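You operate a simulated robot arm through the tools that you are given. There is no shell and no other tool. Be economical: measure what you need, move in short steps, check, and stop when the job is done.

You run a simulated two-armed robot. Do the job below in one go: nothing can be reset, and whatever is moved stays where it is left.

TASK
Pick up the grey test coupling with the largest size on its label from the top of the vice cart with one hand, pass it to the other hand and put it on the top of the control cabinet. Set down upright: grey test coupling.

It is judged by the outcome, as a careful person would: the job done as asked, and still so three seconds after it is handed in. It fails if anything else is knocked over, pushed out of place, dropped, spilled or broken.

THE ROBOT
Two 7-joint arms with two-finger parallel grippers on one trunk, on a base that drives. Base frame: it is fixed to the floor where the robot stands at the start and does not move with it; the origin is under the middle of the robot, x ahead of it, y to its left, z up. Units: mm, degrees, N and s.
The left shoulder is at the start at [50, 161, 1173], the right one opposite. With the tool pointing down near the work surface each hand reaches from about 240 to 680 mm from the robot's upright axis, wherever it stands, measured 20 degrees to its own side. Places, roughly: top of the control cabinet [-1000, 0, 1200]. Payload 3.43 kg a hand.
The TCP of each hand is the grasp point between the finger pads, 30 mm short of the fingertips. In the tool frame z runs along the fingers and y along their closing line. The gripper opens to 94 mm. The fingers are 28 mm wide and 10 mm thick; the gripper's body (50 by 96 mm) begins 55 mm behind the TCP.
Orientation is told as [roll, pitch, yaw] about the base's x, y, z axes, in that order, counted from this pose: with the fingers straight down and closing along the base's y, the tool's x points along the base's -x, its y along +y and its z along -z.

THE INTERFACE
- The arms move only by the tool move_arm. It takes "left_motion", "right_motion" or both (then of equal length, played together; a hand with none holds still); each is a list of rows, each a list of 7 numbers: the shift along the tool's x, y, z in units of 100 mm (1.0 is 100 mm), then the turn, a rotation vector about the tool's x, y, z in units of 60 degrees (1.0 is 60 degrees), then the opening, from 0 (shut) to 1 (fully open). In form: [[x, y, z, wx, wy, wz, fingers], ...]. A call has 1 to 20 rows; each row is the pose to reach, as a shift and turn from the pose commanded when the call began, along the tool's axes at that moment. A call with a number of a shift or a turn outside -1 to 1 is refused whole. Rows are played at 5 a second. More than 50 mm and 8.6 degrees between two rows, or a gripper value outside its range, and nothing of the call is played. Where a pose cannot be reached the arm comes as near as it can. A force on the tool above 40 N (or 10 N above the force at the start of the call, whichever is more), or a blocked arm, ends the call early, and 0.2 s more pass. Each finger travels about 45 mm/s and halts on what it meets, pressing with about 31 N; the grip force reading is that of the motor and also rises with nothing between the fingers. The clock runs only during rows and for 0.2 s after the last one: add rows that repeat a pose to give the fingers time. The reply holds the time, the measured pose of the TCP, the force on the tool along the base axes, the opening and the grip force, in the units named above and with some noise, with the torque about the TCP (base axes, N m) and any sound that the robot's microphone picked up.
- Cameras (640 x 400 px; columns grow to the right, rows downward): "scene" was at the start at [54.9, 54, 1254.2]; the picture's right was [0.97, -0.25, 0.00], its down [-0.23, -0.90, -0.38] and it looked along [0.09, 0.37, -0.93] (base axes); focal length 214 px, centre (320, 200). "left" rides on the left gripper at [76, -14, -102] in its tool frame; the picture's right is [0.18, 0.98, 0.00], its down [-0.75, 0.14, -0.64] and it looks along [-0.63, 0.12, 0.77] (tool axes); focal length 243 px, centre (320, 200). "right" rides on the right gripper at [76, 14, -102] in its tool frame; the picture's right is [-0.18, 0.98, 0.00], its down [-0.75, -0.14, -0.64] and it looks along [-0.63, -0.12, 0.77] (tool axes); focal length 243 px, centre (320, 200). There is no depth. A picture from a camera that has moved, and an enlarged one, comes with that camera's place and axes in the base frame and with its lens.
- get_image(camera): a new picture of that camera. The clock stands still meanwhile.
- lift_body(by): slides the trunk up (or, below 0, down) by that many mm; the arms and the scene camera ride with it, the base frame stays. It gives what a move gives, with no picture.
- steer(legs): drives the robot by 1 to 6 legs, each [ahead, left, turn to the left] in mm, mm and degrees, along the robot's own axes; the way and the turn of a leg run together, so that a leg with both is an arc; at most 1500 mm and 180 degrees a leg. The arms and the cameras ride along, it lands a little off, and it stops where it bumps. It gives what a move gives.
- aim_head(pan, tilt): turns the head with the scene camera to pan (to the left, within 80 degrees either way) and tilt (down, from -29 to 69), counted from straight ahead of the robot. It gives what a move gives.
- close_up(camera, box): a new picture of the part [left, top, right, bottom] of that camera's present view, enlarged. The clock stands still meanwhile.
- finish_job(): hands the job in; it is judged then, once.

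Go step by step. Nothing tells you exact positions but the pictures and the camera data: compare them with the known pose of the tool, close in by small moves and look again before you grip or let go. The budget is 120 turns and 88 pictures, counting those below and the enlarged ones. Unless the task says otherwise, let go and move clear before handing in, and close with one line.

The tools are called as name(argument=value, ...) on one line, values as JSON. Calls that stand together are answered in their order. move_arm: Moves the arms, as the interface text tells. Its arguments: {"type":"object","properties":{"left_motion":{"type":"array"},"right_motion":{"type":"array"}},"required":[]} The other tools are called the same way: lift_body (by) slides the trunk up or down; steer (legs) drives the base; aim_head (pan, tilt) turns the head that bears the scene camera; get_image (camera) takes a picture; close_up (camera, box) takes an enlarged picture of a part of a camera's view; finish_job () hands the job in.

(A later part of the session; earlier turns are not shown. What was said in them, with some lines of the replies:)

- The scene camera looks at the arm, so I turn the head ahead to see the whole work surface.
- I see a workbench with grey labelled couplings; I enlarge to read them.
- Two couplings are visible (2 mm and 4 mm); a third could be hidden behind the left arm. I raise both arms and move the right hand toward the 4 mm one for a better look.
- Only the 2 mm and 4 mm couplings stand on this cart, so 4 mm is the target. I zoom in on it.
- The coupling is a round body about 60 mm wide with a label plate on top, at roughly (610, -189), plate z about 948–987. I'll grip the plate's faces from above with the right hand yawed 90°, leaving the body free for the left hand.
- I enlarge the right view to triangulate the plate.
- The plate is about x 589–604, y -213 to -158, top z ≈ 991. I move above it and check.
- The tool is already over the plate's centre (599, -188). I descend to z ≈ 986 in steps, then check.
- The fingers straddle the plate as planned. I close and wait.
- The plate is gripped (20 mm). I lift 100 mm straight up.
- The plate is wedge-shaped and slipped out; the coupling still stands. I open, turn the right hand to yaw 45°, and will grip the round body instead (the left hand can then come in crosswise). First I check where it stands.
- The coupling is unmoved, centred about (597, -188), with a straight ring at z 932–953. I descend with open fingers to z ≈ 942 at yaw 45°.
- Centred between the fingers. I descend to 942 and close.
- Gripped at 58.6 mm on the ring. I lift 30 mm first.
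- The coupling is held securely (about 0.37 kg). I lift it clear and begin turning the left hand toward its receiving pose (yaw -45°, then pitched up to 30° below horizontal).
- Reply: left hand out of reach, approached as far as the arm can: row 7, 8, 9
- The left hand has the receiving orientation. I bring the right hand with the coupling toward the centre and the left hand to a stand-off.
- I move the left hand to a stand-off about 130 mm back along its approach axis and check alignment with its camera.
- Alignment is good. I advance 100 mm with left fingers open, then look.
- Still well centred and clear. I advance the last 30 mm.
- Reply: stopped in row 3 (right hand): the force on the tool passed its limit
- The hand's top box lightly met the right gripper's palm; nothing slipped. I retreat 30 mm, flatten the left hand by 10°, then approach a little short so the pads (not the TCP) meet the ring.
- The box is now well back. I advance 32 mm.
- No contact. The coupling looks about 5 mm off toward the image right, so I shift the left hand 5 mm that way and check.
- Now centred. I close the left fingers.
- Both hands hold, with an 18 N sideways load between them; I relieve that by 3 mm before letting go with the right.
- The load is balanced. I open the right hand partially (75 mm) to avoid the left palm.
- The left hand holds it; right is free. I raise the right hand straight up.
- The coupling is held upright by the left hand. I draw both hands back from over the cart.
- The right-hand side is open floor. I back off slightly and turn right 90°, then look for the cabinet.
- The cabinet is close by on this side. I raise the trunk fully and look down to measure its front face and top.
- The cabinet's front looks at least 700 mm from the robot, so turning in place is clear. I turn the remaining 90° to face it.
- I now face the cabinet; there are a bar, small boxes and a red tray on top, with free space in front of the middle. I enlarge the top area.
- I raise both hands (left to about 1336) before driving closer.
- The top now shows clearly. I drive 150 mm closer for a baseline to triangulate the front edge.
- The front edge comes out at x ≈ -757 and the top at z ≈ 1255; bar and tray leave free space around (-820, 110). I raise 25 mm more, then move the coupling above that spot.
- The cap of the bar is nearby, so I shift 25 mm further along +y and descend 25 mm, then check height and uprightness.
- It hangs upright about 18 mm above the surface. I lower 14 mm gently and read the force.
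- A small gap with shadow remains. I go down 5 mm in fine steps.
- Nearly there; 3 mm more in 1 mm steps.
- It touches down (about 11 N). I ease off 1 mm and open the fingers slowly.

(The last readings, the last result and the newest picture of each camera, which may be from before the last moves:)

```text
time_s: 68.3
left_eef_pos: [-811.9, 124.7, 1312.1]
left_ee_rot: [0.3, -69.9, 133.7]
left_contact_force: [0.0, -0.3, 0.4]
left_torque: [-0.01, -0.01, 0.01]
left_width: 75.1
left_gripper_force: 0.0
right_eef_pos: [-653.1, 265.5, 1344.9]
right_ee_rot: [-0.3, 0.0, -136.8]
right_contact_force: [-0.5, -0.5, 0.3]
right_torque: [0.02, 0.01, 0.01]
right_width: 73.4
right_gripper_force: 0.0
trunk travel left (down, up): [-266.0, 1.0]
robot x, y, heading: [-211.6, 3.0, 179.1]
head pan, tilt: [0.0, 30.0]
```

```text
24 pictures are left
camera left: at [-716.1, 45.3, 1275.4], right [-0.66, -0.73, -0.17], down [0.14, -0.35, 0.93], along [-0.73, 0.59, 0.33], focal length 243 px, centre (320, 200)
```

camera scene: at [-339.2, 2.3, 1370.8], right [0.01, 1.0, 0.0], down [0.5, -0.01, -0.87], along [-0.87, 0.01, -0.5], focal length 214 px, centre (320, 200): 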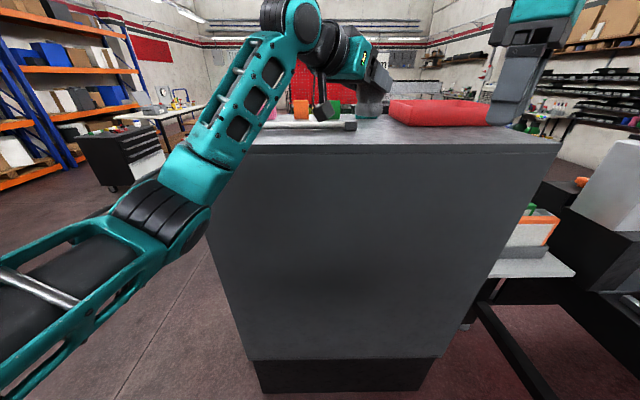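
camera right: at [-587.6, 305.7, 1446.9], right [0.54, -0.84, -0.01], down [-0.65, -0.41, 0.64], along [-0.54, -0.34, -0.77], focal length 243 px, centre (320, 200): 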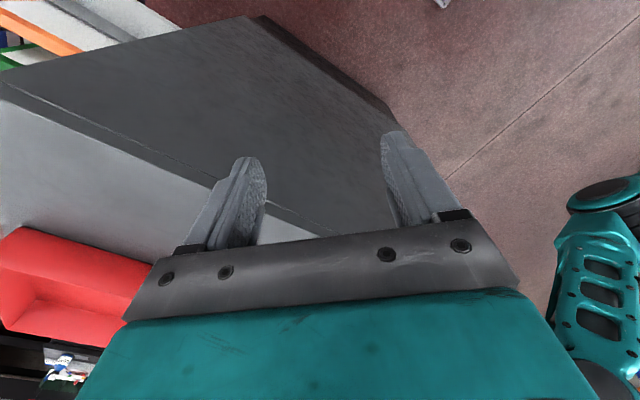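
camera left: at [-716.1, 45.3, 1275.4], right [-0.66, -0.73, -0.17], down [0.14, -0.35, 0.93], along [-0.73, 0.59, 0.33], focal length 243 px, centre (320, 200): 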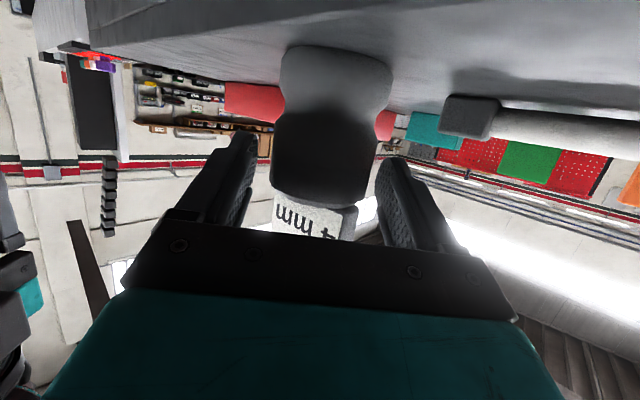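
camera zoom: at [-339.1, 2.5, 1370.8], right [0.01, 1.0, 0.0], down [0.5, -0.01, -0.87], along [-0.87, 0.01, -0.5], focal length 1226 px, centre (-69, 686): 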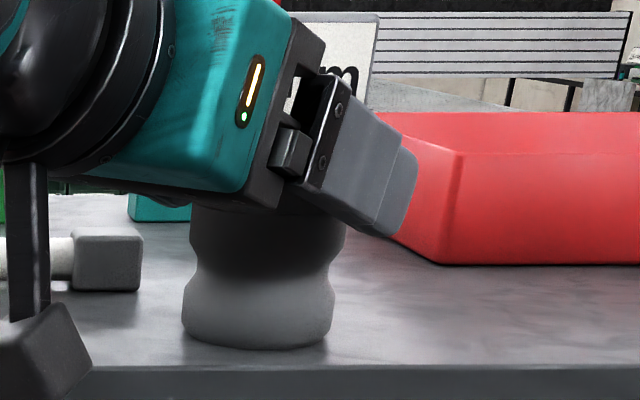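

The coupling stands on its own. I open a bit more, centre, and withdraw along the approach axis.

move_arm(left_motion=[[0, 0.02, 0, 0, 0, 0, 0.9], [0, 0.03, 0, 0, 0, 0, 0.95], [0, 0.03, -0.1, 0, 0, 0, 0.95], [0, 0.03, -0.25, 0, 0, 0, 0.95], [0, 0.03, -0.5, 0, 0, 0, 0.95], [0, 0.03, -0.75, 0, 0, 0, 0.95], [0, 0.03, -1, 0, 0, 0, 0.95]])

get_image(camera="scene")

get_image(camera="left")

```text
time_s: 69.9
left_eef_pos: [-746.3, 54.1, 1346.0]
left_ee_rot: [0.3, -70.0, 133.6]
left_contact_force: [0.0, -0.2, -0.8]
left_torque: [-0.02, 0.02, 0.01]
left_width: 89.3
left_gripper_force: 0.1
right_eef_pos: [-651.5, 265.1, 1345.0]
right_ee_rot: [-0.3, 0.2, -136.9]
right_contact_force: [-0.1, 0.4, -0.1]
right_torque: [0.0, 0.01, -0.04]
right_width: 73.4
right_gripper_force: 0.1
trunk travel left (down, up): [-266.0, 1.0]
robot x, y, heading: [-209.1, 0.6, 179.5]
head pan, tilt: [0.0, 30.0]
```

```text
23 pictures are left
camera scene: at [-338.8, 2.1, 1370.8], right [0.01, 1.0, 0.0], down [0.5, -0.01, -0.87], along [-0.87, 0.01, -0.5], focal length 214 px, centre (320, 200)
```

scene: 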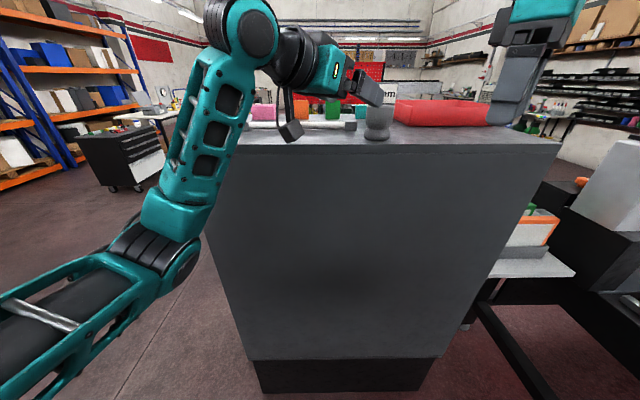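

```text
22 pictures are left
camera left: at [-652.3, -25.0, 1308.9], right [-0.66, -0.73, -0.17], down [0.14, -0.34, 0.93], along [-0.73, 0.59, 0.33], focal length 243 px, centre (320, 200)
```

left: 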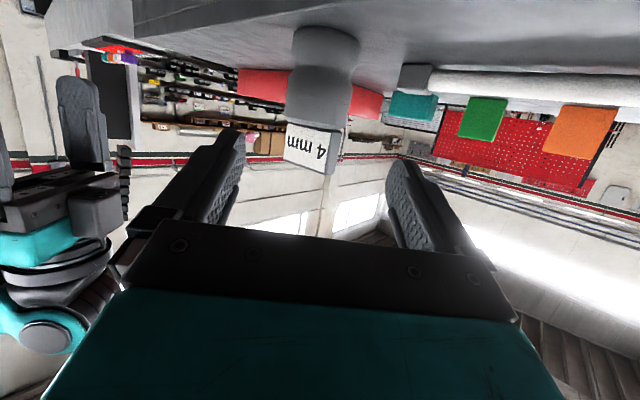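

The coupling stands upright on the cabinet, nothing else moved. I back the robot off a little and take a final look.

steer(legs=[[-120, 0, 0]])

close_up(camera="scene", box=[220, 60, 540, 200])

```text
time_s: 71.1
left_eef_pos: [-626.6, 54.3, 1345.3]
left_ee_rot: [0.2, -70.0, 133.6]
left_contact_force: [0.5, -0.3, 0.4]
left_torque: [-0.02, 0.0, 0.03]
left_width: 89.4
left_gripper_force: 0.1
right_eef_pos: [-531.6, 263.5, 1344.7]
right_ee_rot: [-0.3, 0.1, -136.8]
right_contact_force: [0.1, 0.6, 0.3]
right_torque: [0.0, 0.01, -0.01]
right_width: 73.7
right_gripper_force: 0.1
trunk travel left (down, up): [-266.0, 1.0]
robot x, y, heading: [-88.6, 2.0, 179.3]
head pan, tilt: [0.0, 30.0]
```

```text
2.00 times, centred on (380, 130) of scene
camera zoom: at [-218.4, 0.9, 1370.9], right [0.01, 1.0, 0.0], down [0.5, -0.01, -0.87], along [-0.87, 0.01, -0.5], focal length 429 px, centre (200, 340)
```

zoom: 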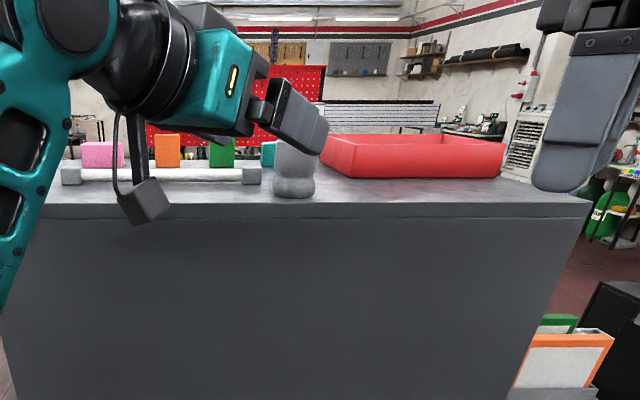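

The coupling is standing upright on the cabinet top, and both hands are clear of it, so I hand the job in.

finish_job()

```text
The job is handed in.
```

The 4 mm grey test coupling, the larger of the two on the vice cart, was picked up with the right hand, passed to the left and now stands upright on top of the control cabinet; I saw nothing else moved or knocked over.
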